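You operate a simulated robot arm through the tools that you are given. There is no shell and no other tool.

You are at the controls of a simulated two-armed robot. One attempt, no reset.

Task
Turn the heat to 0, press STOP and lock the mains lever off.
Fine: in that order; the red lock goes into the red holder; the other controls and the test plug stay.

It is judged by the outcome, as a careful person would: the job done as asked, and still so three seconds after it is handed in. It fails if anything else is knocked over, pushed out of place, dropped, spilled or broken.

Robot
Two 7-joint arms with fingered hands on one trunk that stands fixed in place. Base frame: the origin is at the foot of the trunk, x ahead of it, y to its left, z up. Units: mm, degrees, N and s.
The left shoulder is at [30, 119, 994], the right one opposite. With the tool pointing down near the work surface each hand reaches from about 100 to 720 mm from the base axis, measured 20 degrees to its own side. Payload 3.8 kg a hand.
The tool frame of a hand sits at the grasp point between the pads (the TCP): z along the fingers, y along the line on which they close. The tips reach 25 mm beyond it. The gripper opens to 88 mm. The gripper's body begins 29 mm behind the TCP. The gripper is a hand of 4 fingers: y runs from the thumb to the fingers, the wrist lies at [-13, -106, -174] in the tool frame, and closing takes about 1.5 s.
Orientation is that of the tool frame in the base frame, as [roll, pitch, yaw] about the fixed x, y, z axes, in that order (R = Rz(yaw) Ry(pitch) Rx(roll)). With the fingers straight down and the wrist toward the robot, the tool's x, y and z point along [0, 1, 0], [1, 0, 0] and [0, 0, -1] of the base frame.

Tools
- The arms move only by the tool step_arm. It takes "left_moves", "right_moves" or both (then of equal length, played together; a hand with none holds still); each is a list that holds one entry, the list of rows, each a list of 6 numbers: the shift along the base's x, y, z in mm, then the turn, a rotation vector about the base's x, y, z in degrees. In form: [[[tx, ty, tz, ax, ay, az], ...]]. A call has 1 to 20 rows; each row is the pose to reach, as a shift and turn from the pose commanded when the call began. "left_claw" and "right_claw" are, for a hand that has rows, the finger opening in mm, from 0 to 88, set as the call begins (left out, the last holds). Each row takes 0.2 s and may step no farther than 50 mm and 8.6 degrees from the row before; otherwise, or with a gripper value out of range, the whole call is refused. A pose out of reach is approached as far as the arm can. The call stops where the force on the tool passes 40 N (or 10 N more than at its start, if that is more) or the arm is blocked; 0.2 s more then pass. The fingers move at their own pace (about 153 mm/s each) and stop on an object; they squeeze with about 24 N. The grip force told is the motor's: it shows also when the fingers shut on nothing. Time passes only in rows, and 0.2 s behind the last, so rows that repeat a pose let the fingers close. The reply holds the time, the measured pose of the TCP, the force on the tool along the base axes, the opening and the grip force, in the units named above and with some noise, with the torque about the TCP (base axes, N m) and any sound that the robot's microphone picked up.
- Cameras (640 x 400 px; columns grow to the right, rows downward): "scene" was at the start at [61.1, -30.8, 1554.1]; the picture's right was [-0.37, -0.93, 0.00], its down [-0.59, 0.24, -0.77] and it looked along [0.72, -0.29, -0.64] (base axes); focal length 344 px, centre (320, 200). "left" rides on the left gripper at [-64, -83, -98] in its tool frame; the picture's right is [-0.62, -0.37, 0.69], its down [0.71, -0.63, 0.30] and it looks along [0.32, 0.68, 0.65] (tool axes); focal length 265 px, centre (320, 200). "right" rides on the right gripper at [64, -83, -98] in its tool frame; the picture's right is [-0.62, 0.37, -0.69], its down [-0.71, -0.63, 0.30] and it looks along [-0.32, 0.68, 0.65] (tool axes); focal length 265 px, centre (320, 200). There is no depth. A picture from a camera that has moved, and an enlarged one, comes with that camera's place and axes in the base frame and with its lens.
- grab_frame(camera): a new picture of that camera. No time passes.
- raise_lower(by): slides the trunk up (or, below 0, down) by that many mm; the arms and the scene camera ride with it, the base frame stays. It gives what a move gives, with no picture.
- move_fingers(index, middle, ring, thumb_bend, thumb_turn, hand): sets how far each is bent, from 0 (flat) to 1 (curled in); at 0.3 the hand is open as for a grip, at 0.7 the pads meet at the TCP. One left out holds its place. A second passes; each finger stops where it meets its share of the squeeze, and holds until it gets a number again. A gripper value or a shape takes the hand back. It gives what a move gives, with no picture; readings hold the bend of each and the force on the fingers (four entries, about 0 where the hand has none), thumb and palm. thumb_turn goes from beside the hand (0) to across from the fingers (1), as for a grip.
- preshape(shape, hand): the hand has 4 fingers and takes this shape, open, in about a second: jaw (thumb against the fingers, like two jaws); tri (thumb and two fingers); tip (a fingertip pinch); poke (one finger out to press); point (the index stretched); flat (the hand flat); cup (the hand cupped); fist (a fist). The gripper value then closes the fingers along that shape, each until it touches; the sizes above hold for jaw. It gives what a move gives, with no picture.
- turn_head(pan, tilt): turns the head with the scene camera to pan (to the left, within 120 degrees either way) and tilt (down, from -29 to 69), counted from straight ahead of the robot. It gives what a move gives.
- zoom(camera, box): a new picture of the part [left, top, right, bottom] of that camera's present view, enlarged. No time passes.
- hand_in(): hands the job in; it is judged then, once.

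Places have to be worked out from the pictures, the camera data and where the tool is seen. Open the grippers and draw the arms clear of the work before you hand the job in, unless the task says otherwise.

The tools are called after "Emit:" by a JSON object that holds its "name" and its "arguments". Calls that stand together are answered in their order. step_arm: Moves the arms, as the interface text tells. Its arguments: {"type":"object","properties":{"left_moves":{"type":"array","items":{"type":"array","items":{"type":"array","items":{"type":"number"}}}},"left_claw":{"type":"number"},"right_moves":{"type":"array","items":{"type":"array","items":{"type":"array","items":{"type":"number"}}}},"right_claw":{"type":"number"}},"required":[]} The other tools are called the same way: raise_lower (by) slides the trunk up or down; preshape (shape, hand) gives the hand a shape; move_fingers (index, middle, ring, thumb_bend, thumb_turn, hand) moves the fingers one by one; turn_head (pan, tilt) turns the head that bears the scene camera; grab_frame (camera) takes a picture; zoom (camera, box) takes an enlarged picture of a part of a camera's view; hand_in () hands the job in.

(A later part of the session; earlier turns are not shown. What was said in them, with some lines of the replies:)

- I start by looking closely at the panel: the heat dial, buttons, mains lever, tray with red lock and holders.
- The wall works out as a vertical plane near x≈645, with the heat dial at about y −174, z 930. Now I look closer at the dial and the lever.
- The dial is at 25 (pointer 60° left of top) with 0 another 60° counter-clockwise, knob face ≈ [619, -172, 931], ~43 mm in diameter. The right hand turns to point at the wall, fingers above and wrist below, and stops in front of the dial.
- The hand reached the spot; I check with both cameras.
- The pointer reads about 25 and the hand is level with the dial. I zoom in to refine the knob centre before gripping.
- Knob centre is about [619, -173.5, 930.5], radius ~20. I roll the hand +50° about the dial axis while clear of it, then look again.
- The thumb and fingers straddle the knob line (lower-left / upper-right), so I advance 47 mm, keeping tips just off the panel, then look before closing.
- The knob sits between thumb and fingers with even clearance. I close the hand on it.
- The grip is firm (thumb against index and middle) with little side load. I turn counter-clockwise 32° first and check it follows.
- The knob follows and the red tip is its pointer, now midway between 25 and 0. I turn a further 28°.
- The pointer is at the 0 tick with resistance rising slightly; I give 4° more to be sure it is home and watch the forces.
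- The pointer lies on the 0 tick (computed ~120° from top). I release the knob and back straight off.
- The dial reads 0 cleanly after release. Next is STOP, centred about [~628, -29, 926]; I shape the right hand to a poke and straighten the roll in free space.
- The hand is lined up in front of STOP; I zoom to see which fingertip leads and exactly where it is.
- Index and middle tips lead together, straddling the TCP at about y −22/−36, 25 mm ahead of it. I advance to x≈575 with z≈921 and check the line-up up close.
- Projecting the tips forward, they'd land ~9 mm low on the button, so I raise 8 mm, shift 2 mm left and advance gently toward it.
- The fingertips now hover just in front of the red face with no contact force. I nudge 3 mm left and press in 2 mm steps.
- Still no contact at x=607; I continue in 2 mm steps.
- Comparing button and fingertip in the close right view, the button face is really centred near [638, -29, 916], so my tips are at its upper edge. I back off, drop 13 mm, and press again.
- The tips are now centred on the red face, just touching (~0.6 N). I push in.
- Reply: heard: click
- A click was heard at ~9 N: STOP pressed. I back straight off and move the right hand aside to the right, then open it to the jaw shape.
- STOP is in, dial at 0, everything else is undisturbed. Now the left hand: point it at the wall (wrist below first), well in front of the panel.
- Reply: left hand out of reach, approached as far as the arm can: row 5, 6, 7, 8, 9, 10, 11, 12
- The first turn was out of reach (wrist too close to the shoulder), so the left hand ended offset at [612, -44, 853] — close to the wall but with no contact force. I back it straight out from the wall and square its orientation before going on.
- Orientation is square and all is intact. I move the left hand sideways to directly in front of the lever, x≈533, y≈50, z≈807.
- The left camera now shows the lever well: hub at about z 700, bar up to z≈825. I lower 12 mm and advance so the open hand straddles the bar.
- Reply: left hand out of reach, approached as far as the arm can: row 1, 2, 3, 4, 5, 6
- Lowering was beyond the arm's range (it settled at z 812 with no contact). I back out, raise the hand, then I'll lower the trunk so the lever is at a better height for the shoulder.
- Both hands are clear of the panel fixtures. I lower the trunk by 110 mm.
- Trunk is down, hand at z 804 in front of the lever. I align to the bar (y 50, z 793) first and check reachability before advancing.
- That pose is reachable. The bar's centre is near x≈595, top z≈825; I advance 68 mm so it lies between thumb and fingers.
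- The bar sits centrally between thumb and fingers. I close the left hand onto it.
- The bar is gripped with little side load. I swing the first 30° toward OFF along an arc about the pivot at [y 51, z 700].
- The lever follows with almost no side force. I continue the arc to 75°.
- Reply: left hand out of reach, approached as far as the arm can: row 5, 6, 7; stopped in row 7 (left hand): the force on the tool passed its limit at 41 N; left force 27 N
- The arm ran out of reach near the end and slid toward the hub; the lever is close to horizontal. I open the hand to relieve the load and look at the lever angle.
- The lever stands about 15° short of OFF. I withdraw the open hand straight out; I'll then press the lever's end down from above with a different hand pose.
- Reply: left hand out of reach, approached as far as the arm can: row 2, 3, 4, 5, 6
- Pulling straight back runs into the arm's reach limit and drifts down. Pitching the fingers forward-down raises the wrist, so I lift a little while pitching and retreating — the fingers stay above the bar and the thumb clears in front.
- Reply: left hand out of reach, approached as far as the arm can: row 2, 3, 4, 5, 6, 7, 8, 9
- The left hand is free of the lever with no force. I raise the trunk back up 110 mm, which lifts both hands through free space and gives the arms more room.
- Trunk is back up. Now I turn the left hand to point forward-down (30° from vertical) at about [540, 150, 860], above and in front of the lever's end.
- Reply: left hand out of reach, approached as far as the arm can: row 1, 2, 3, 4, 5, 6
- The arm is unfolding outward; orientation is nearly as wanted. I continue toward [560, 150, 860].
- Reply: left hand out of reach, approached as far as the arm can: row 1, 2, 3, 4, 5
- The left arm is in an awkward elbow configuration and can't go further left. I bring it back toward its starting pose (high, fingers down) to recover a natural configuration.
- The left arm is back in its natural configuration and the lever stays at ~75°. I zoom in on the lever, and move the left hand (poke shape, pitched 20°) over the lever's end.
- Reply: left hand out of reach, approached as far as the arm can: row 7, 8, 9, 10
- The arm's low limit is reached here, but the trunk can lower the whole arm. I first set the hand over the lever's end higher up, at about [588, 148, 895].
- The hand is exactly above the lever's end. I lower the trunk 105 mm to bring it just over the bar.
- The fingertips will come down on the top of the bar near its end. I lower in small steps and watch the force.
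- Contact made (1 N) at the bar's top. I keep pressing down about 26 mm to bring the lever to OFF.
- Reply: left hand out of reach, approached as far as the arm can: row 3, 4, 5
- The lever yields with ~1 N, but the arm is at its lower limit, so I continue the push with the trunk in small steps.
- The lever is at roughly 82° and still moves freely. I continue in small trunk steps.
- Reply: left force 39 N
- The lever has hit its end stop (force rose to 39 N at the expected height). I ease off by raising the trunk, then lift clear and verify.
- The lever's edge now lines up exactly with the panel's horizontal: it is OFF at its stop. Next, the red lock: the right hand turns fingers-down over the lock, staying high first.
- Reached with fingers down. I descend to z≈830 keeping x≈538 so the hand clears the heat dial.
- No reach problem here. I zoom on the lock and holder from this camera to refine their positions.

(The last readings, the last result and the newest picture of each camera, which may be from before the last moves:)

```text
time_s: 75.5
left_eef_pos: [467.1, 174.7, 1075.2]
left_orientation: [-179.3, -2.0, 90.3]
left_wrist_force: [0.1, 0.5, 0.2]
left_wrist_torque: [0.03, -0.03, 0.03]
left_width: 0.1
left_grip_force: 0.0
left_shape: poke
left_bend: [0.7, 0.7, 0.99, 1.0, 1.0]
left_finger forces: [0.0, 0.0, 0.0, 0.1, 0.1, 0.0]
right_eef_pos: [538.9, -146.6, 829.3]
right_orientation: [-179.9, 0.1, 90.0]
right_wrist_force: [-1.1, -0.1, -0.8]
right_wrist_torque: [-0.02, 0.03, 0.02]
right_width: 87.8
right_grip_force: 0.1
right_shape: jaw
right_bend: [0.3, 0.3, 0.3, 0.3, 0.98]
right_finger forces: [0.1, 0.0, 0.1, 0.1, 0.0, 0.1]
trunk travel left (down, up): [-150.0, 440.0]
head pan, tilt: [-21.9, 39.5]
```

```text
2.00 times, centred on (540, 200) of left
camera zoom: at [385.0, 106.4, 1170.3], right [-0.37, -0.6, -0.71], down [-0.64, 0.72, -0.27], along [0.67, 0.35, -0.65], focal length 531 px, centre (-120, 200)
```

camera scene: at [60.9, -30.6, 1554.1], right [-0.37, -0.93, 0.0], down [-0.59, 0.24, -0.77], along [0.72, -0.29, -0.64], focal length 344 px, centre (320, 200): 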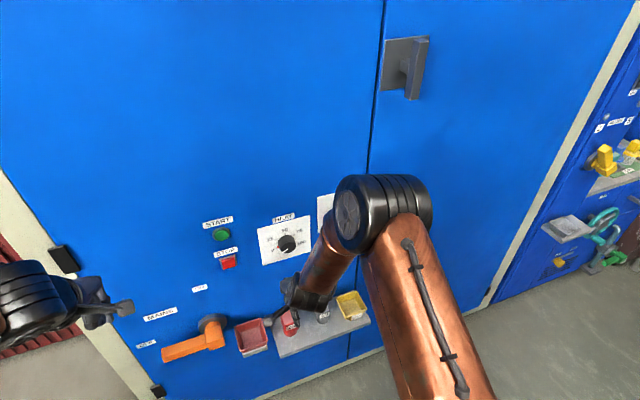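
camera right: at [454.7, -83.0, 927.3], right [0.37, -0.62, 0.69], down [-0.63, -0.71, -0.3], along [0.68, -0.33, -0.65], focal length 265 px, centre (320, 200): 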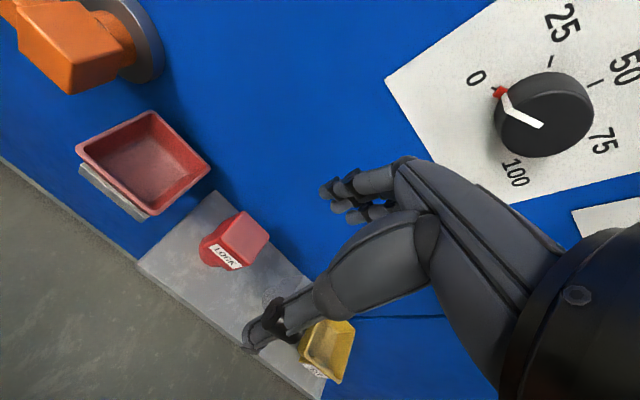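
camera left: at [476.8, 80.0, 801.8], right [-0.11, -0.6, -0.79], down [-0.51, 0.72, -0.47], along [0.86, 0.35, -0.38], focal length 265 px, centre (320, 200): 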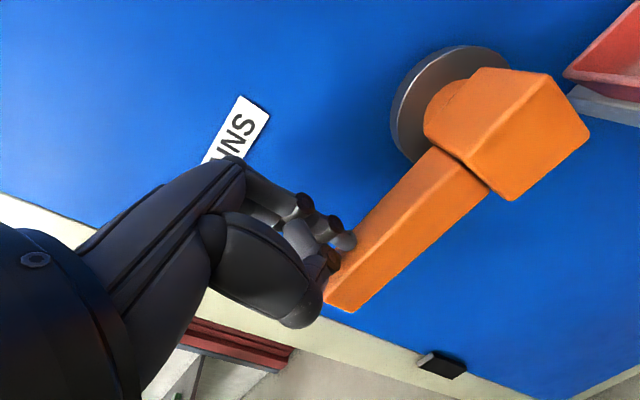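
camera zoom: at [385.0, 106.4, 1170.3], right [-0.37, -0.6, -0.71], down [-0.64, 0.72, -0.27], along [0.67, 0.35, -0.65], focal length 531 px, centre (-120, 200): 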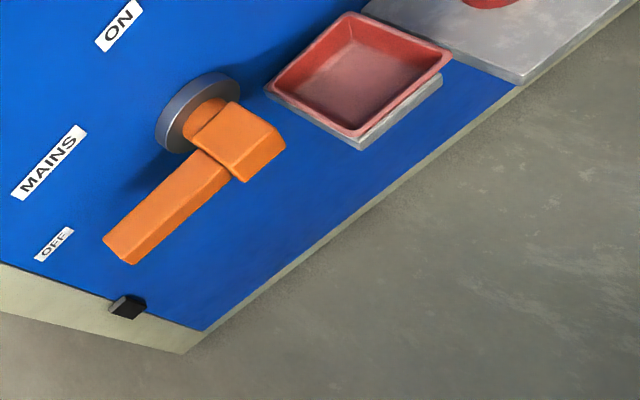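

The lock's top is centred at about [574.5, -145.5, 708] (≈37 mm square); the holder centre is ≈[577, -41], rim z 694. I descend to z≈770, then shift over the lock.

Emit:
{"name": "step_arm", "arguments": {"right_moves": [[[0, 1, -30, 0, 0, 0], [0, 1, -58, 0, 0, 0], [12, 1, -60, 0, 0, 0], [25, 1, -60, 0, 0, 0], [35, 1, -60, 0, 0, 0], [35, 1, -60, 0, 0, 0]]], "right_claw": 74}}

Emit:
{"name": "grab_frame", "arguments": {"camera": "right"}}

Emit:
{"name": "grab_frame", "arguments": {"camera": "scene"}}

Emit:
{"name": "grab_frame", "arguments": {"camera": "left"}}

```text
time_s: 76.9
left_eef_pos: [466.9, 173.6, 1074.9]
left_orientation: [-179.2, -2.0, 90.1]
left_wrist_force: [0.3, -0.1, 0.2]
left_wrist_torque: [-0.02, 0.03, -0.02]
left_width: 0.0
left_grip_force: 0.0
left_shape: poke
left_bend: [0.7, 0.7, 0.99, 1.0, 1.0]
left_finger forces: [0.1, 0.0, 0.1, 0.0, 0.0, 0.0]
right_eef_pos: [574.4, -146.1, 770.1]
right_orientation: [179.9, 0.1, 90.0]
right_wrist_force: [-0.4, -0.3, -0.1]
right_wrist_torque: [-0.01, -0.01, -0.02]
right_width: 74.1
right_grip_force: 0.2
right_shape: jaw
right_bend: [0.27, 0.33, 0.31, 0.44, 0.98]
right_finger forces: [0.0, 0.0, 0.1, 0.0, 0.0, 0.1]
trunk travel left (down, up): [-150.0, 440.0]
head pan, tilt: [-21.9, 39.5]
```

```text
taken
camera right: at [491.2, -82.3, 868.0], right [0.37, -0.62, 0.69], down [-0.63, -0.72, -0.3], along [0.68, -0.33, -0.65], focal length 265 px, centre (320, 200)
```

right: 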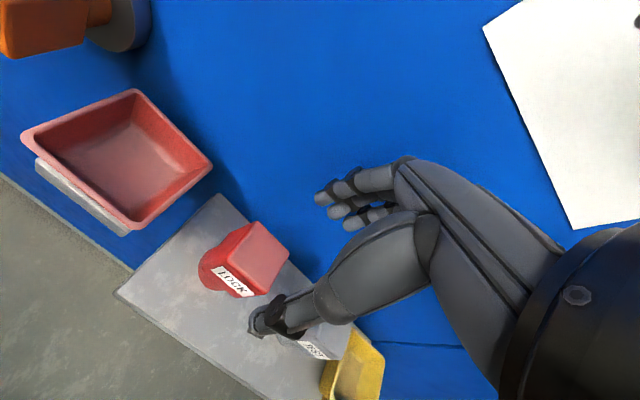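

```text
taken
camera scene: at [61.2, -30.7, 1554.1], right [-0.37, -0.93, 0.0], down [-0.59, 0.24, -0.77], along [0.72, -0.29, -0.64], focal length 344 px, centre (320, 200)
```

scene: 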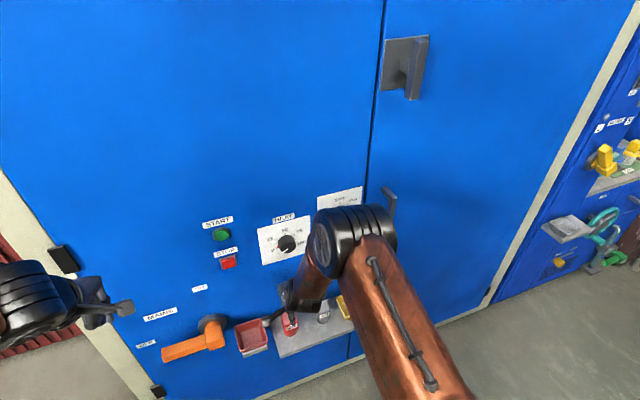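

```text
taken
camera left: at [385.2, 106.2, 1170.2], right [-0.37, -0.6, -0.71], down [-0.64, 0.72, -0.27], along [0.67, 0.35, -0.65], focal length 265 px, centre (320, 200)
```

left: 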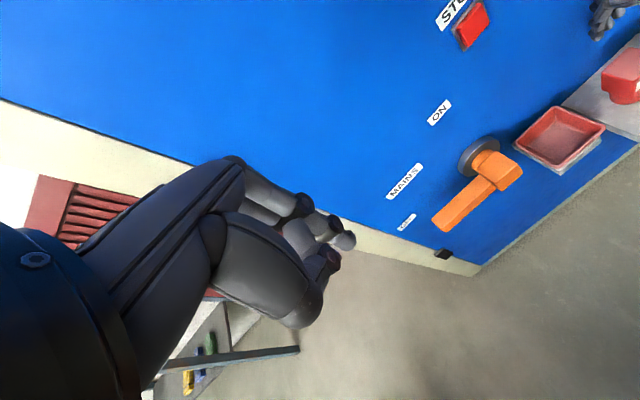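

The hand is centred over the lock, and the TEST plug is well clear. I descend to grip height.

Emit:
{"name": "step_arm", "arguments": {"right_moves": [[[0, 0.5, -15, 0, 0, 0], [0, 0.5, -30, 0, 0, 0], [0, 0.5, -45, 0, 0, 0], [0, 0.5, -58, 0, 0, 0], [0, 0.5, -71, 0, 0, 0], [0, 0.5, -71, 0, 0, 0]]]}}

Emit:
{"name": "grab_frame", "arguments": {"camera": "right"}}

```text
time_s: 78.3
left_eef_pos: [466.7, 173.7, 1072.8]
left_orientation: [-179.3, -2.0, 90.2]
left_wrist_force: [1.1, -0.2, 0.7]
left_wrist_torque: [0.02, 0.02, 0.06]
left_width: 0.1
left_grip_force: 0.1
left_shape: poke
left_bend: [0.7, 0.7, 0.99, 1.0, 1.0]
left_finger forces: [0.0, 0.1, 0.0, 0.1, 0.0, 0.0]
right_eef_pos: [571.6, -144.9, 699.0]
right_orientation: [180.0, 0.2, 90.0]
right_wrist_force: [0.3, 0.3, 0.3]
right_wrist_torque: [-0.01, -0.04, 0.0]
right_width: 74.3
right_grip_force: 0.1
right_shape: jaw
right_bend: [0.27, 0.33, 0.31, 0.44, 0.98]
right_finger forces: [0.0, 0.0, 0.1, 0.0, 0.1, 0.0]
trunk travel left (down, up): [-150.0, 440.0]
head pan, tilt: [-21.9, 39.5]
```

```text
taken
camera right: at [489.8, -81.4, 797.2], right [0.37, -0.62, 0.69], down [-0.63, -0.71, -0.3], along [0.68, -0.33, -0.65], focal length 265 px, centre (320, 200)
```

right: 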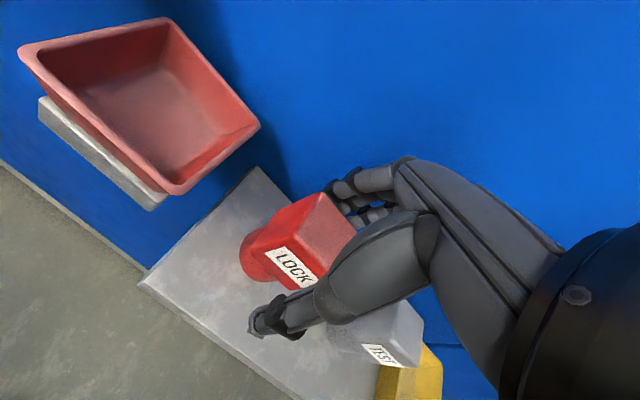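

Before closing I zoom in to confirm the lock is centred between thumb and fingers.

Emit:
{"name": "zoom", "arguments": {"camera": "right", "box": [220, 150, 440, 350]}}

Emit:
{"name": "zoom", "arguments": {"camera": "scene", "box": [220, 250, 360, 370]}}

```text
2.00 times, centred on (330, 250) of right
camera zoom: at [489.8, -81.4, 797.2], right [0.37, -0.62, 0.69], down [-0.63, -0.71, -0.3], along [0.68, -0.33, -0.65], focal length 531 px, centre (300, 100)
```

zoom: 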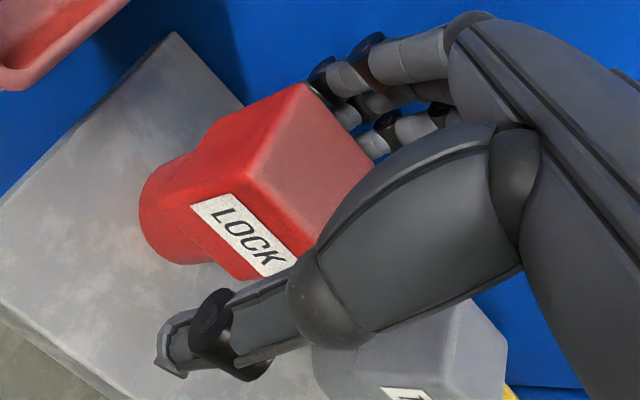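

```text
3.33 times, centred on (290, 310) of scene
camera zoom: at [61.1, -30.7, 1554.1], right [-0.37, -0.93, 0.0], down [-0.59, 0.24, -0.77], along [0.72, -0.29, -0.64], focal length 1146 px, centre (420, -167)
```

zoom: 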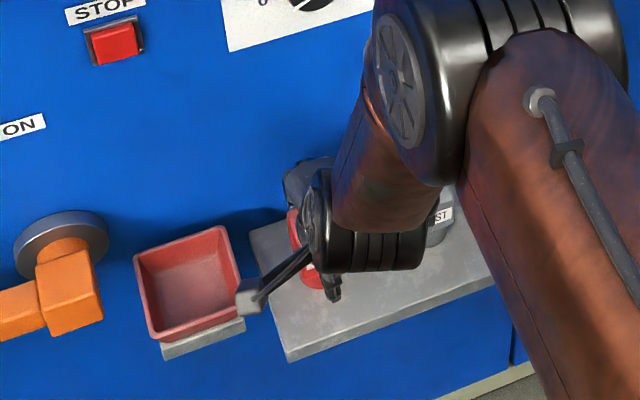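

A second triangulation puts the lock top nearer z≈699 at [579, -146], so I shift +6 mm in x and down 9 mm before gripping.

Emit:
{"name": "step_arm", "arguments": {"right_moves": [[[3, -0.5, 0, 0, 0, 0], [6, -0.5, -4, 0, 0, 0], [6, -0.5, -9, 0, 0, 0], [6, -0.5, -9, 0, 0, 0]]]}}

Emit:
{"name": "zoom", "arguments": {"camera": "right", "box": [220, 150, 440, 350]}}

```text
time_s: 79.3
left_eef_pos: [466.4, 174.4, 1075.5]
left_orientation: [-179.3, -2.0, 90.3]
left_wrist_force: [0.0, -0.2, 0.5]
left_wrist_torque: [0.02, 0.01, 0.0]
left_width: 0.0
left_grip_force: 0.0
left_shape: poke
left_bend: [0.7, 0.7, 0.99, 1.0, 1.0]
left_finger forces: [0.0, 0.0, 0.0, 0.0, 0.0, 0.1]
right_eef_pos: [579.5, -146.2, 690.9]
right_orientation: [180.0, 0.1, 90.1]
right_wrist_force: [0.1, 0.3, -0.2]
right_wrist_torque: [0.02, -0.01, -0.03]
right_width: 74.1
right_grip_force: 0.1
right_shape: jaw
right_bend: [0.27, 0.33, 0.31, 0.44, 0.98]
right_finger forces: [0.0, 0.1, 0.0, 0.0, 0.0, 0.0]
trunk travel left (down, up): [-150.0, 440.0]
head pan, tilt: [-21.9, 39.5]
```

```text
2.00 times, centred on (330, 250) of right
camera zoom: at [496.4, -82.0, 788.3], right [0.37, -0.62, 0.69], down [-0.63, -0.72, -0.3], along [0.68, -0.33, -0.65], focal length 531 px, centre (300, 100)
```

zoom: 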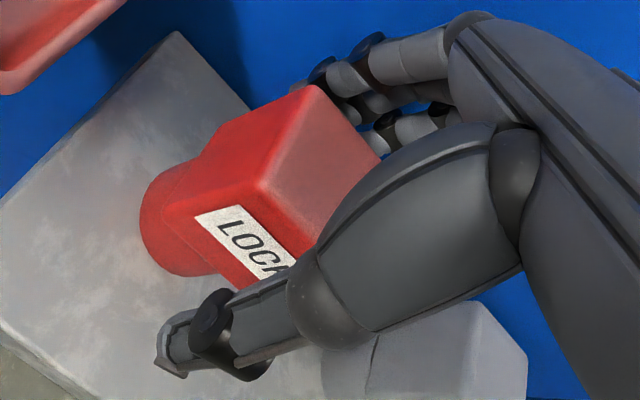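

The lock sits between thumb and the three fingers; I close on it.

Emit:
{"name": "step_arm", "arguments": {"right_moves": [[[0, 0, 0, 0, 0, 0], [0, 0, 0, 0, 0, 0], [0, 0, 0, 0, 0, 0], [0, 0, 0, 0, 0, 0], [0, 0, 0, 0, 0, 0], [0, 0, 0, 0, 0, 0], [0, 0, 0, 0, 0, 0]]], "right_claw": 10}}

Emit:
{"name": "grab_frame", "arguments": {"camera": "right"}}

```text
time_s: 80.9
left_eef_pos: [467.4, 174.2, 1074.2]
left_orientation: [-179.3, -2.1, 90.2]
left_wrist_force: [0.3, 0.6, -0.2]
left_wrist_torque: [-0.03, 0.02, -0.01]
left_width: 0.2
left_grip_force: 0.0
left_shape: poke
left_bend: [0.7, 0.7, 0.99, 1.0, 1.0]
left_finger forces: [0.1, 0.1, 0.0, 0.1, 0.1, 0.0]
right_eef_pos: [578.5, -146.0, 689.4]
right_orientation: [-179.9, 0.0, 90.0]
right_wrist_force: [-1.3, -0.5, 0.7]
right_wrist_torque: [-0.03, 0.02, 0.02]
right_width: 35.8
right_grip_force: 24.0
right_shape: jaw
right_bend: [0.74, 0.49, 0.47, 0.72, 1.0]
right_finger forces: [12.5, 6.5, 2.9, 0.0, 22.0, 0.0]
trunk travel left (down, up): [-150.0, 440.0]
head pan, tilt: [-21.9, 39.5]
```

```text
taken
camera right: at [496.4, -82.0, 788.3], right [0.37, -0.62, 0.69], down [-0.63, -0.72, -0.3], along [0.68, -0.33, -0.65], focal length 265 px, centre (320, 200)
```

right: 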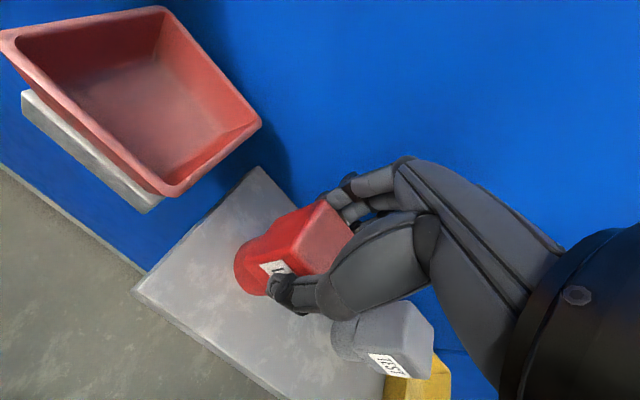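

Gripped firmly at ~36 mm width. I lift straight up, first slowly, to 100 mm above.

Emit:
{"name": "step_arm", "arguments": {"right_moves": [[[0, 0, 5, 0, 0, 0], [0, 0, 12, 0, 0, 0], [0, 0, 22, 0, 0, 0], [0, 0, 35, 0, 0, 0], [0, 0, 50, 0, 0, 0], [0, 0, 65, 0, 0, 0], [0, 0, 80, 0, 0, 0], [0, 0, 95, 0, 0, 0], [0, 0, 107, 0, 0, 0], [0, 0, 107, 0, 0, 0]]]}}

Emit:
{"name": "grab_frame", "arguments": {"camera": "right"}}

Emit:
{"name": "grab_frame", "arguments": {"camera": "scene"}}

```text
time_s: 83.1
left_eef_pos: [467.0, 173.8, 1073.1]
left_orientation: [-179.3, -2.0, 90.2]
left_wrist_force: [0.5, -0.3, -0.2]
left_wrist_torque: [-0.04, -0.02, -0.01]
left_width: 0.0
left_grip_force: 0.2
left_shape: poke
left_bend: [0.7, 0.7, 0.99, 1.0, 1.0]
left_finger forces: [0.0, 0.0, 0.0, 0.0, 0.0, 0.0]
right_eef_pos: [580.7, -145.2, 796.9]
right_orientation: [180.0, 0.0, 90.0]
right_wrist_force: [-0.2, -0.5, -1.0]
right_wrist_torque: [0.01, 0.0, 0.01]
right_width: 35.6
right_grip_force: 24.4
right_shape: jaw
right_bend: [0.74, 0.49, 0.47, 0.72, 1.0]
right_finger forces: [12.4, 6.5, 2.9, 0.0, 22.0, 0.0]
trunk travel left (down, up): [-150.0, 440.0]
head pan, tilt: [-21.9, 39.5]
```

```text
taken
camera right: at [497.8, -81.8, 895.4], right [0.37, -0.62, 0.69], down [-0.63, -0.71, -0.3], along [0.68, -0.33, -0.65], focal length 265 px, centre (320, 200)
```

right: 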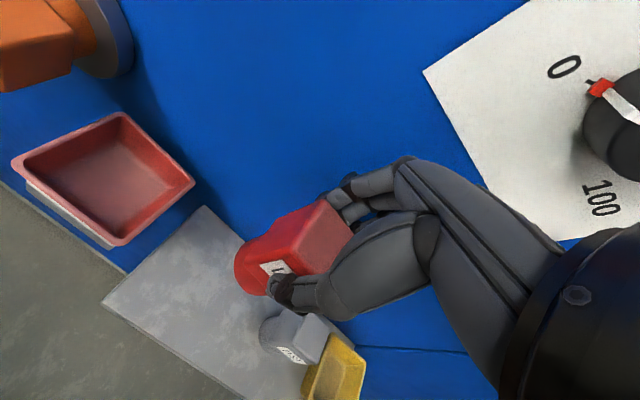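

```text
taken
camera scene: at [61.5, -30.8, 1554.0], right [-0.37, -0.93, 0.0], down [-0.59, 0.24, -0.77], along [0.72, -0.29, -0.64], focal length 344 px, centre (320, 200)
```

scene: 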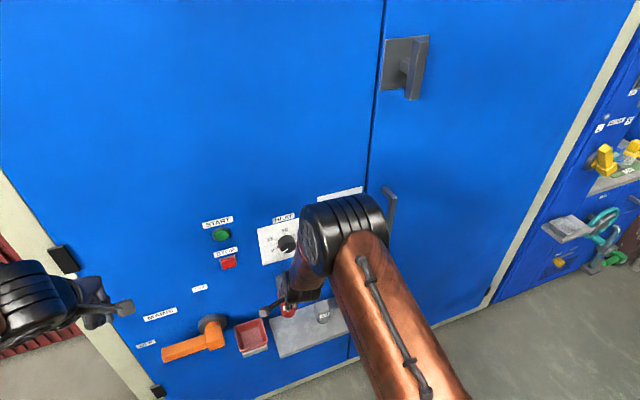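

The lock hangs securely in the hand. Re-triangulating with these close views, the holder spans x 552–626, y −2…−78 with rim z≈670. I carry the lock left to above it, at about [585, -40].

Emit:
{"name": "step_arm", "arguments": {"right_moves": [[[0, 15, 0, 0, 0, 0], [1, 35, 0, 0, 0, 0], [2, 55, 0, 0, 0, 0], [3, 75, 0, 0, 0, 0], [4, 93, 0, 0, 0, 0], [5, 105, 0, 0, 0, 0], [5, 105, 0, 0, 0, 0]]]}}

Emit:
{"name": "grab_frame", "arguments": {"camera": "right"}}

Emit:
{"name": "grab_frame", "arguments": {"camera": "left"}}

Emit:
{"name": "grab_frame", "arguments": {"camera": "scene"}}

```text
time_s: 84.7
left_eef_pos: [466.9, 173.2, 1075.5]
left_orientation: [-179.3, -2.1, 90.2]
left_wrist_force: [0.1, -0.1, 0.3]
left_wrist_torque: [0.01, 0.02, 0.0]
left_width: 0.1
left_grip_force: 0.1
left_shape: poke
left_bend: [0.7, 0.7, 0.99, 1.0, 1.0]
left_finger forces: [0.0, 0.0, 0.1, 0.1, 0.0, 0.1]
right_eef_pos: [585.0, -39.7, 794.9]
right_orientation: [-180.0, 0.1, 90.1]
right_wrist_force: [-0.3, -0.5, -0.8]
right_wrist_torque: [0.0, 0.02, 0.0]
right_width: 35.6
right_grip_force: 24.2
right_shape: jaw
right_bend: [0.74, 0.49, 0.47, 0.72, 1.0]
right_finger forces: [12.5, 6.6, 3.0, 0.1, 22.0, 0.0]
trunk travel left (down, up): [-150.0, 440.0]
head pan, tilt: [-21.9, 39.5]
```

```text
taken
camera right: at [502.1, 23.9, 894.0], right [0.37, -0.62, 0.69], down [-0.63, -0.71, -0.3], along [0.68, -0.33, -0.65], focal length 265 px, centre (320, 200)
```

right: 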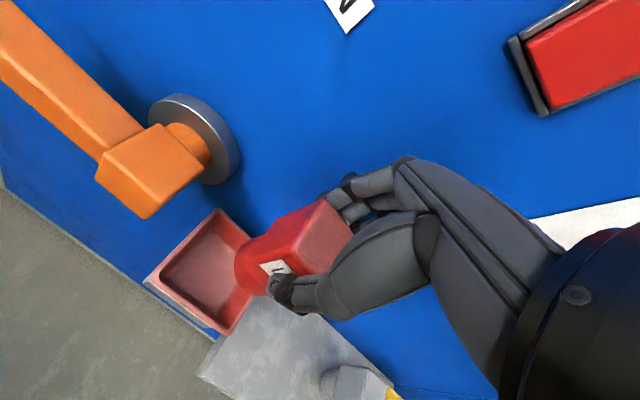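

```text
taken
camera left: at [385.4, 106.2, 1170.2], right [-0.37, -0.6, -0.71], down [-0.64, 0.72, -0.27], along [0.67, 0.35, -0.65], focal length 265 px, centre (320, 200)
```

left: 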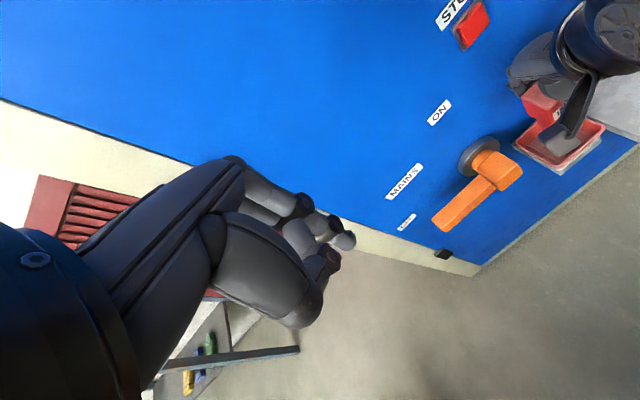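

```text
taken
camera scene: at [61.4, -30.8, 1554.0], right [-0.37, -0.93, 0.0], down [-0.59, 0.24, -0.77], along [0.72, -0.29, -0.64], focal length 344 px, centre (320, 200)
```

scene: 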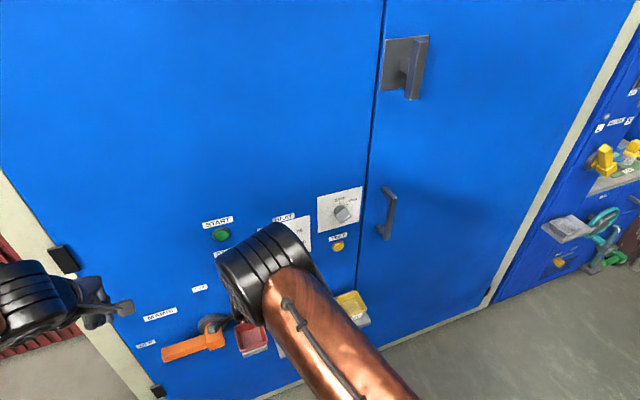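

The projected drop point coincides with the centre of the holder opening. I descend toward it, watching the force.

Emit:
{"name": "step_arm", "arguments": {"right_moves": [[[0, 0, -10, 0, 0, 0], [0, 0, -20, 0, 0, 0], [0, 0, -30, 0, 0, 0], [0, 0, -40, 0, 0, 0], [0, 0, -48, 0, 0, 0], [0, 0, -48, 0, 0, 0]]]}}

Emit:
{"name": "grab_frame", "arguments": {"camera": "right"}}

Emit:
{"name": "zoom", "arguments": {"camera": "left", "box": [440, 40, 640, 200]}}

```text
time_s: 86.1
left_eef_pos: [466.7, 173.4, 1073.7]
left_orientation: [-179.3, -2.0, 90.3]
left_wrist_force: [0.3, 0.6, 0.2]
left_wrist_torque: [0.0, 0.02, -0.02]
left_width: 0.1
left_grip_force: 0.0
left_shape: poke
left_bend: [0.7, 0.7, 0.99, 1.0, 1.0]
left_finger forces: [0.1, 0.1, 0.0, 0.1, 0.0, 0.1]
right_eef_pos: [583.8, -40.0, 749.1]
right_orientation: [179.9, 0.1, 90.0]
right_wrist_force: [0.1, 0.6, -1.6]
right_wrist_torque: [-0.01, 0.02, 0.0]
right_width: 35.5
right_grip_force: 24.5
right_shape: jaw
right_bend: [0.74, 0.49, 0.47, 0.72, 1.0]
right_finger forces: [12.5, 6.4, 3.0, 0.0, 22.0, 0.1]
trunk travel left (down, up): [-150.0, 440.0]
head pan, tilt: [-21.9, 39.5]
```

```text
taken
camera right: at [502.1, 23.8, 846.6], right [0.37, -0.62, 0.69], down [-0.63, -0.71, -0.3], along [0.68, -0.33, -0.65], focal length 265 px, centre (320, 200)
```

right: 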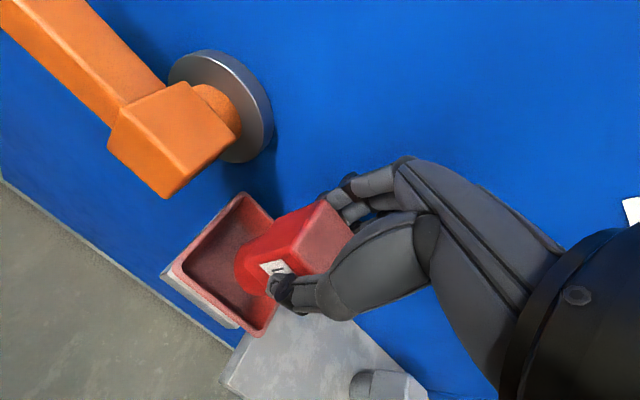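

```text
2.50 times, centred on (540, 120) of left
camera zoom: at [385.3, 106.3, 1170.2], right [-0.37, -0.6, -0.71], down [-0.64, 0.72, -0.27], along [0.67, 0.35, -0.65], focal length 664 px, centre (-230, 400)
```

zoom: 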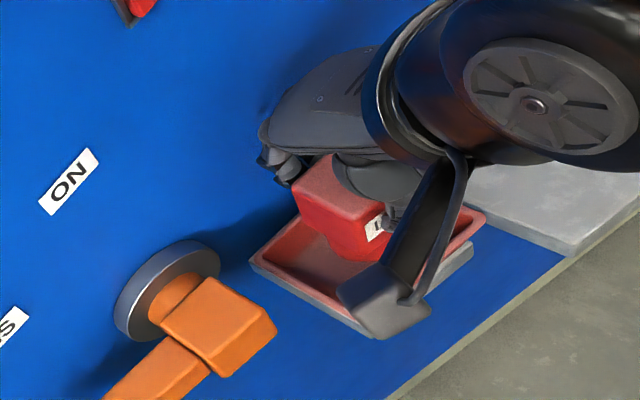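

The lock's stem is entering the holder. I continue down in small steps until it touches the floor.

Emit:
{"name": "step_arm", "arguments": {"right_moves": [[[0, 0, -5, 0, 0, 0], [0, 0, -10, 0, 0, 0], [0, 0, -15, 0, 0, 0], [0, 0, -20, 0, 0, 0]]]}}

Emit:
{"name": "grab_frame", "arguments": {"camera": "right"}}

```text
time_s: 87.1
left_eef_pos: [468.1, 173.5, 1074.7]
left_orientation: [-179.2, -2.0, 90.4]
left_wrist_force: [0.8, 0.0, 0.4]
left_wrist_torque: [-0.02, 0.0, -0.01]
left_width: 0.0
left_grip_force: 0.0
left_shape: poke
left_bend: [0.7, 0.7, 0.99, 1.0, 1.0]
left_finger forces: [0.0, 0.0, 0.0, 0.1, 0.0, 0.0]
right_eef_pos: [584.2, -40.6, 727.7]
right_orientation: [180.0, 0.1, 90.0]
right_wrist_force: [-0.1, -0.6, -1.0]
right_wrist_torque: [0.0, 0.05, -0.03]
right_width: 35.7
right_grip_force: 24.1
right_shape: jaw
right_bend: [0.74, 0.49, 0.47, 0.72, 1.0]
right_finger forces: [12.6, 6.5, 3.0, 0.1, 22.0, 0.0]
trunk travel left (down, up): [-150.0, 440.0]
head pan, tilt: [-21.9, 39.5]
```

```text
taken
camera right: at [501.6, 23.0, 826.5], right [0.37, -0.62, 0.69], down [-0.63, -0.71, -0.3], along [0.68, -0.33, -0.65], focal length 265 px, centre (320, 200)
```

right: 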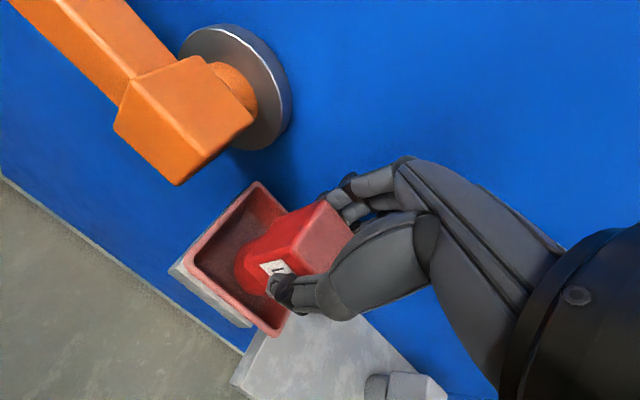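

Still no floor contact; the lock is well inside. I continue with 3 mm steps.

Emit:
{"name": "step_arm", "arguments": {"right_moves": [[[0, 0, -3, 0, 0, 0], [0, 0, -6, 0, 0, 0], [0, 0, -9, 0, 0, 0], [0, 0, -12, 0, 0, 0]]]}}

Emit:
{"name": "zoom", "arguments": {"camera": "right", "box": [160, 150, 400, 350]}}

Emit:
{"name": "zoom", "arguments": {"camera": "left", "box": [480, 60, 640, 190]}}

```text
time_s: 88.1
left_eef_pos: [466.7, 174.8, 1074.4]
left_orientation: [-179.3, -2.1, 90.2]
left_wrist_force: [0.3, -0.5, -0.6]
left_wrist_torque: [0.01, 0.02, 0.02]
left_width: 0.3
left_grip_force: 0.0
left_shape: poke
left_bend: [0.7, 0.7, 0.99, 1.0, 1.0]
left_finger forces: [0.1, 0.0, 0.0, 0.0, 0.0, 0.1]
right_eef_pos: [584.6, -38.5, 717.4]
right_orientation: [179.9, 0.0, 90.0]
right_wrist_force: [1.6, 0.2, -0.4]
right_wrist_torque: [-0.02, -0.02, -0.03]
right_width: 36.0
right_grip_force: 23.9
right_shape: jaw
right_bend: [0.74, 0.49, 0.47, 0.72, 1.0]
right_finger forces: [12.5, 6.5, 3.0, 0.0, 21.8, 0.0]
trunk travel left (down, up): [-150.0, 440.0]
head pan, tilt: [-21.9, 39.5]
```

```text
2.00 times, centred on (280, 250) of right
camera zoom: at [502.3, 23.7, 815.1], right [0.37, -0.62, 0.69], down [-0.63, -0.71, -0.3], along [0.68, -0.33, -0.65], focal length 531 px, centre (400, 100)
```

zoom: 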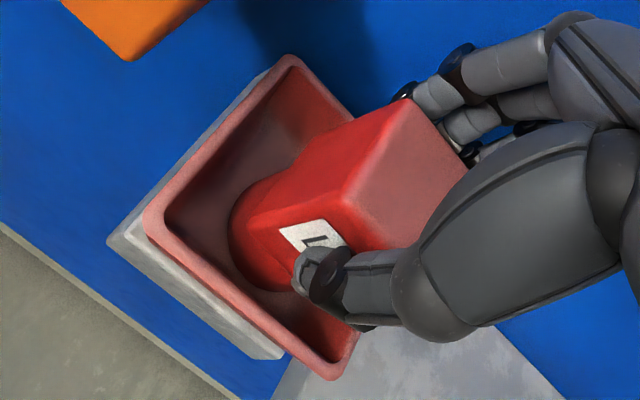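

```text
3.08 times, centred on (560, 125) of left
camera zoom: at [385.4, 106.3, 1170.1], right [-0.37, -0.6, -0.71], down [-0.64, 0.72, -0.27], along [0.67, 0.35, -0.65], focal length 817 px, centre (-418, 431)
```

zoom: 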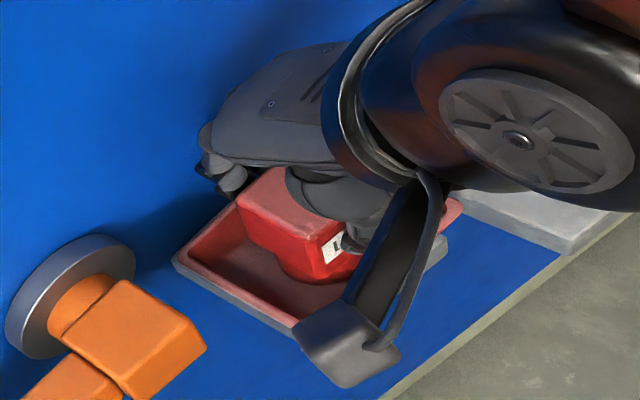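

The stem is just above the floor, well inside the walls, and the fingertips clear the rim. A few more small steps down.

Emit:
{"name": "step_arm", "arguments": {"right_moves": [[[0, 1, -2, 0, 0, 0], [0, 1, -4, 0, 0, 0], [0, 1, -6, 0, 0, 0], [0, 1, -6, 0, 0, 0]]]}}

Emit:
{"name": "zoom", "arguments": {"camera": "right", "box": [160, 150, 400, 350]}}

```text
time_s: 89.1
left_eef_pos: [465.4, 173.5, 1075.7]
left_orientation: [-179.4, -1.9, 90.3]
left_wrist_force: [-0.1, 0.0, -1.0]
left_wrist_torque: [-0.03, 0.03, 0.0]
left_width: 0.1
left_grip_force: 0.0
left_shape: poke
left_bend: [0.7, 0.7, 0.99, 1.0, 1.0]
left_finger forces: [0.1, 0.0, 0.0, 0.0, 0.0, 0.0]
right_eef_pos: [585.5, -38.6, 714.1]
right_orientation: [179.5, 0.1, 90.0]
right_wrist_force: [1.2, -1.1, 23.9]
right_wrist_torque: [-0.09, 0.02, 0.06]
right_width: 37.2
right_grip_force: 23.9
right_shape: jaw
right_bend: [0.74, 0.49, 0.47, 0.72, 1.0]
right_finger forces: [14.9, 8.4, 3.9, 0.0, 25.6, 0.1]
trunk travel left (down, up): [-150.0, 440.0]
head pan, tilt: [-21.9, 39.5]
```

```text
2.00 times, centred on (280, 250) of right
camera zoom: at [501.4, 24.4, 811.4], right [0.36, -0.62, 0.7], down [-0.63, -0.71, -0.31], along [0.69, -0.33, -0.65], focal length 531 px, centre (400, 100)
```

zoom: 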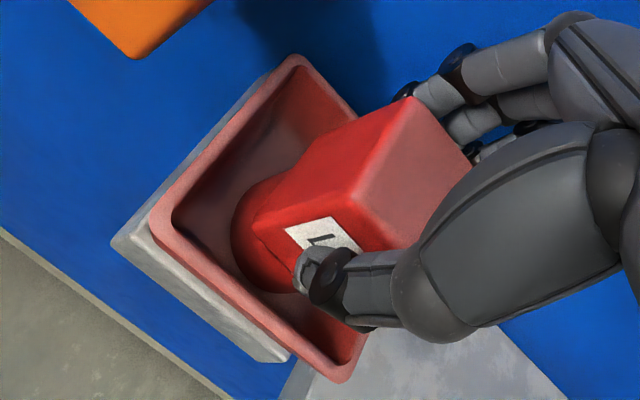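

Floor contact: 24 N upward with the lock standing inside the holder. I relieve the pressure by 3 mm and open the hand moderately.

Emit:
{"name": "step_arm", "arguments": {"right_moves": [[[0, 0, 2, 0, 0, 0], [0, 0, 3, 0, 0, 0], [0, 0, 3, 0, 0, 0]]]}}

Emit:
{"name": "step_arm", "arguments": {"right_moves": [[[0, 0, 0, 0, 0, 0], [0, 0, 0, 0, 0, 0], [0, 0, 0, 0, 0, 0], [0, 0, 0, 0, 0, 0], [0, 0, 0, 0, 0, 0]]], "right_claw": 62}}

Emit:
{"name": "grab_frame", "arguments": {"camera": "right"}}

```text
time_s: 89.9
left_eef_pos: [466.5, 174.5, 1074.8]
left_orientation: [-179.3, -2.0, 90.3]
left_wrist_force: [0.6, -0.3, 0.6]
left_wrist_torque: [0.02, 0.01, 0.01]
left_width: 0.0
left_grip_force: 0.1
left_shape: poke
left_bend: [0.7, 0.7, 0.99, 1.0, 1.0]
left_finger forces: [0.0, 0.0, 0.1, 0.1, 0.1, 0.1]
right_eef_pos: [583.9, -38.4, 714.7]
right_orientation: [179.9, 0.1, 89.9]
right_wrist_force: [5.1, -1.2, 15.7]
right_wrist_torque: [-0.03, -0.11, -0.02]
right_width: 37.2
right_grip_force: 24.0
right_shape: jaw
right_bend: [0.74, 0.48, 0.46, 0.73, 1.0]
right_finger forces: [15.6, 8.8, 3.9, 0.0, 23.5, 0.0]
trunk travel left (down, up): [-150.0, 440.0]
head pan, tilt: [-21.9, 39.5]
```

```text
time_s: 91.1
left_eef_pos: [467.1, 174.4, 1074.9]
left_orientation: [-179.3, -2.0, 90.3]
left_wrist_force: [-0.7, 0.3, -0.3]
left_wrist_torque: [0.02, -0.02, 0.04]
left_width: 0.0
left_grip_force: 0.0
left_shape: poke
left_bend: [0.7, 0.7, 0.99, 1.0, 1.0]
left_finger forces: [0.0, 0.0, 0.0, 0.0, 0.0, 0.0]
right_eef_pos: [584.7, -41.2, 713.2]
right_orientation: [-180.0, 0.2, 90.0]
right_wrist_force: [0.6, -0.5, -0.5]
right_wrist_torque: [-0.01, 0.02, -0.01]
right_width: 61.6
right_grip_force: 0.1
right_shape: jaw
right_bend: [0.27, 0.37, 0.34, 0.58, 0.99]
right_finger forces: [0.1, 0.1, 0.0, 0.0, 0.0, 0.1]
trunk travel left (down, up): [-150.0, 440.0]
head pan, tilt: [-21.9, 39.5]
```

```text
taken
camera right: at [501.7, 24.1, 811.7], right [0.37, -0.62, 0.69], down [-0.63, -0.72, -0.3], along [0.68, -0.33, -0.65], focal length 265 px, centre (320, 200)
```

right: 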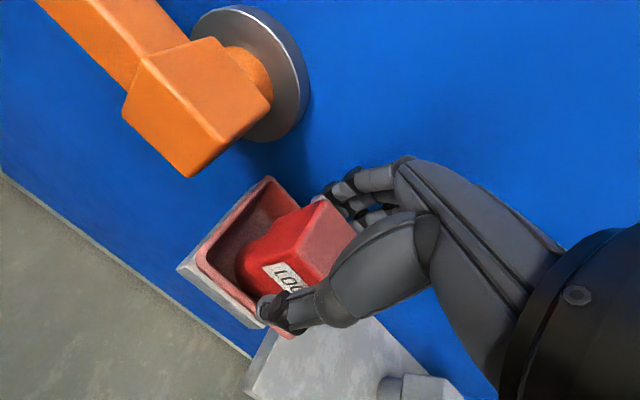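

The lock stands upright on its own and the hand is free of it. I lift straight up and look.

Emit:
{"name": "step_arm", "arguments": {"right_moves": [[[0, 0, 6, 0, 0, 0], [0, 0, 14, 0, 0, 0], [0, 0, 25, 0, 0, 0], [0, 0, 40, 0, 0, 0], [0, 0, 60, 0, 0, 0], [-5, 0, 80, 0, 0, 0], [-15, 0, 100, 0, 0, 0], [-30, -5, 125, 0, 0, 0], [-45, -10, 150, 0, 0, 0], [-45, -10, 150, 0, 0, 0]]]}}

Emit:
{"name": "grab_frame", "arguments": {"camera": "right"}}

Emit:
{"name": "grab_frame", "arguments": {"camera": "scene"}}

```text
time_s: 93.3
left_eef_pos: [466.5, 174.3, 1074.4]
left_orientation: [-179.3, -1.9, 90.3]
left_wrist_force: [-0.6, -0.7, 0.8]
left_wrist_torque: [-0.01, -0.02, 0.02]
left_width: 0.2
left_grip_force: 0.1
left_shape: poke
left_bend: [0.7, 0.7, 0.99, 1.0, 1.0]
left_finger forces: [0.0, 0.0, 0.0, 0.1, 0.0, 0.0]
right_eef_pos: [539.3, -49.7, 864.1]
right_orientation: [-179.9, 0.1, 90.0]
right_wrist_force: [-0.1, -0.4, 0.6]
right_wrist_torque: [0.04, -0.01, 0.04]
right_width: 61.5
right_grip_force: 0.0
right_shape: jaw
right_bend: [0.27, 0.37, 0.34, 0.58, 0.99]
right_finger forces: [0.1, 0.0, 0.1, 0.0, 0.0, 0.0]
trunk travel left (down, up): [-150.0, 440.0]
head pan, tilt: [-21.9, 39.5]
```

```text
taken
camera right: at [456.9, 13.1, 961.5], right [0.37, -0.62, 0.69], down [-0.63, -0.72, -0.3], along [0.68, -0.33, -0.65], focal length 265 px, centre (320, 200)
```

right: 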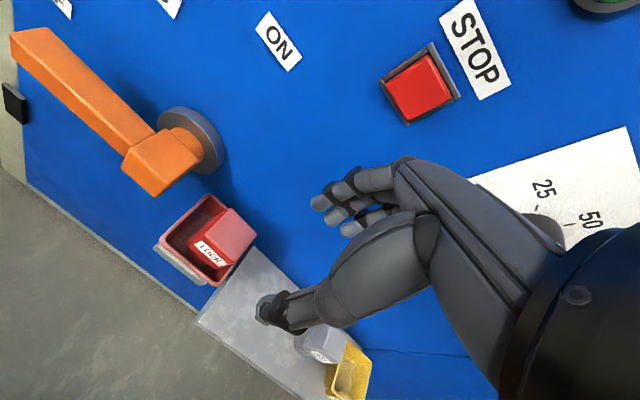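

```text
taken
camera scene: at [61.7, -30.5, 1554.0], right [-0.37, -0.93, 0.0], down [-0.59, 0.24, -0.77], along [0.72, -0.29, -0.64], focal length 344 px, centre (320, 200)
```

scene: 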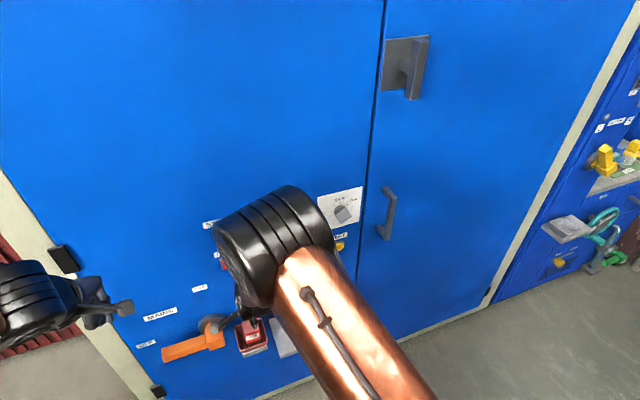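

The red lock stands upright in the red holder. I draw the right arm back and up to its start area, and open the left hand.

Emit:
{"name": "step_arm", "arguments": {"right_moves": [[[-20, -5, 15, 0, 0, 0], [-40, -15, 35, 0, 0, 0], [-45, -35, 65, 0, 0, 0], [-45, -60, 100, 0, 0, 0], [-45, -85, 135, 0, 0, 0], [-45, -110, 170, 0, 0, 0], [-43, -135, 205, 0, 0, 0], [-41, -165, 240, 0, 0, 0], [-40, -195, 270, 0, 0, 0], [-38, -216, 290, 0, 0, 0], [-38, -216, 290, 0, 0, 0]]], "right_claw": 88}}

Emit:
{"name": "preshape", "arguments": {"hand": "left", "shape": "jaw"}}

Emit:
{"name": "grab_frame", "arguments": {"camera": "scene"}}

Emit:
{"name": "zoom", "arguments": {"camera": "scene", "box": [120, 190, 380, 380]}}

Emit:
{"name": "grab_frame", "arguments": {"camera": "right"}}

```text
time_s: 95.7
left_eef_pos: [466.6, 174.0, 1075.2]
left_orientation: [-179.4, -2.0, 90.4]
left_wrist_force: [-0.2, 0.6, -1.0]
left_wrist_torque: [-0.01, -0.02, 0.03]
left_width: 0.0
left_grip_force: 0.2
left_shape: poke
left_bend: [0.7, 0.7, 0.99, 1.0, 1.0]
left_finger forces: [0.0, 0.0, 0.0, 0.1, 0.0, 0.0]
right_eef_pos: [502.3, -265.4, 1153.1]
right_orientation: [-180.0, 0.1, 90.0]
right_wrist_force: [-0.5, 0.0, -0.9]
right_wrist_torque: [0.03, -0.01, 0.02]
right_width: 88.1
right_grip_force: 0.1
right_shape: jaw
right_bend: [0.3, 0.3, 0.3, 0.3, 0.98]
right_finger forces: [0.0, 0.0, 0.0, 0.1, 0.0, 0.1]
trunk travel left (down, up): [-150.0, 440.0]
head pan, tilt: [-21.9, 39.5]
```

```text
time_s: 96.6
left_eef_pos: [467.7, 174.3, 1074.8]
left_orientation: [-179.3, -2.0, 90.3]
left_wrist_force: [-0.1, 0.0, 0.2]
left_wrist_torque: [-0.02, -0.01, 0.0]
left_width: 88.0
left_grip_force: 0.1
left_shape: jaw
left_bend: [0.3, 0.3, 0.3, 0.3, 0.98]
left_finger forces: [0.0, 0.1, 0.0, 0.0, 0.0, 0.1]
right_eef_pos: [501.2, -265.4, 1152.6]
right_orientation: [180.0, 0.1, 89.9]
right_wrist_force: [-1.0, -0.2, -0.6]
right_wrist_torque: [-0.02, 0.04, -0.04]
right_width: 88.0
right_grip_force: 0.1
right_shape: jaw
right_bend: [0.3, 0.3, 0.3, 0.3, 0.98]
right_finger forces: [0.1, 0.1, 0.0, 0.0, 0.1, 0.0]
trunk travel left (down, up): [-150.0, 440.0]
head pan, tilt: [-21.9, 39.5]
```

```text
taken
camera scene: at [61.2, -30.7, 1554.1], right [-0.37, -0.93, 0.0], down [-0.59, 0.24, -0.77], along [0.72, -0.29, -0.64], focal length 344 px, centre (320, 200)
```

scene: 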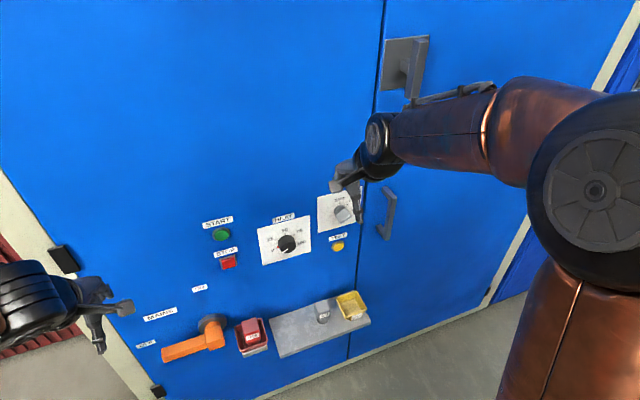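

```text
2.11 times, centred on (250, 285) of scene
camera zoom: at [61.2, -30.7, 1554.1], right [-0.37, -0.93, 0.0], down [-0.59, 0.24, -0.77], along [0.72, -0.29, -0.64], focal length 724 px, centre (467, 21)
```

zoom: 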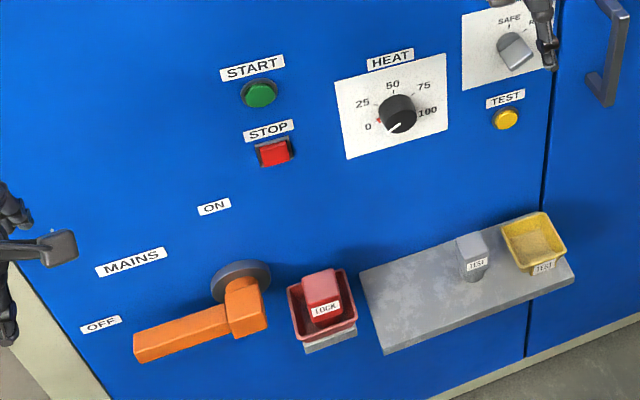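

```text
taken
camera right: at [418.8, -201.6, 1251.8], right [0.37, -0.62, 0.69], down [-0.63, -0.72, -0.3], along [0.68, -0.33, -0.65], focal length 265 px, centre (320, 200)
```

right: 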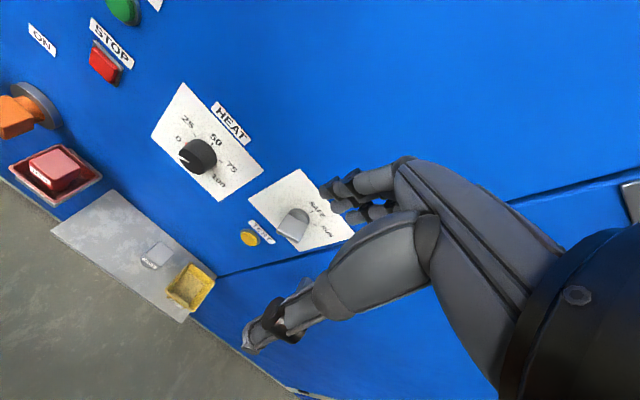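

Everything looks right; a last close check of the dial pointer, selector and lock.

Emit:
{"name": "zoom", "arguments": {"camera": "scene", "box": [200, 190, 370, 270]}}

Emit:
{"name": "zoom", "arguments": {"camera": "scene", "box": [130, 290, 290, 380]}}

```text
3.76 times, centred on (285, 230) of scene
camera zoom: at [61.2, -30.7, 1554.1], right [-0.37, -0.93, 0.0], down [-0.59, 0.24, -0.77], along [0.72, -0.29, -0.64], focal length 1295 px, centre (452, 87)
```

zoom: 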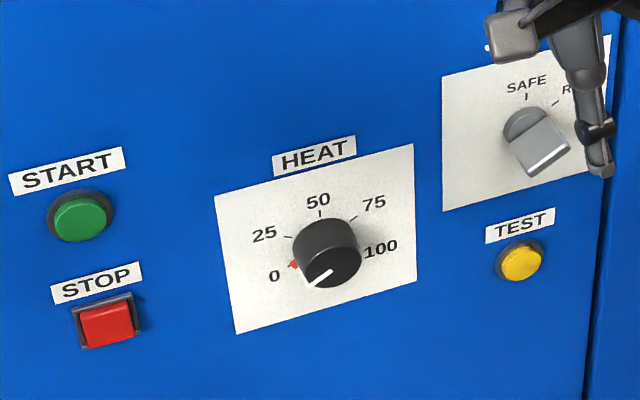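

```text
4.00 times, centred on (210, 335) of scene
camera zoom: at [61.2, -30.7, 1554.1], right [-0.37, -0.93, 0.0], down [-0.59, 0.24, -0.77], along [0.72, -0.29, -0.64], focal length 1376 px, centre (760, -340)
```

zoom: 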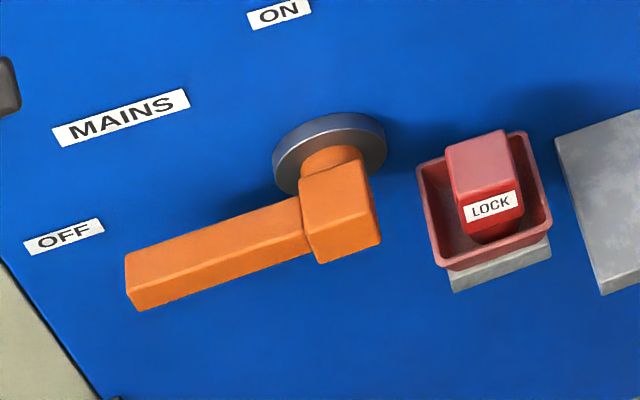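

The heat dial reads 0, STOP was pressed with a click, and the lever is at OFF. The red lock stands in the red holder, the TEST plug and other controls are untouched, and both hands are open and clear. I hand the job in.

Emit:
{"name": "hand_in", "arguments": {}}

```text
The job is handed in.
```

The job is done and handed in, in the order you asked:

- **Heat:** the dial was turned from 25 to 0, and it stayed there after release.
- **STOP:** the button was pressed and a click was heard.
- **Mains lever:** it is at OFF, against its end stop.
- **Red lock:** it stands upright in the red holder.

In the last pictures the test plug and the other controls look unmoved. Both hands are open and drawn back.

The lever took two goes. The left arm ran out of reach about 15° short of OFF, and the move stopped on its force limit at 41 N. I released the lever and pressed it the rest of the way from above, with about 39 N at the stop. I saw no damage in the pictures afterwards.
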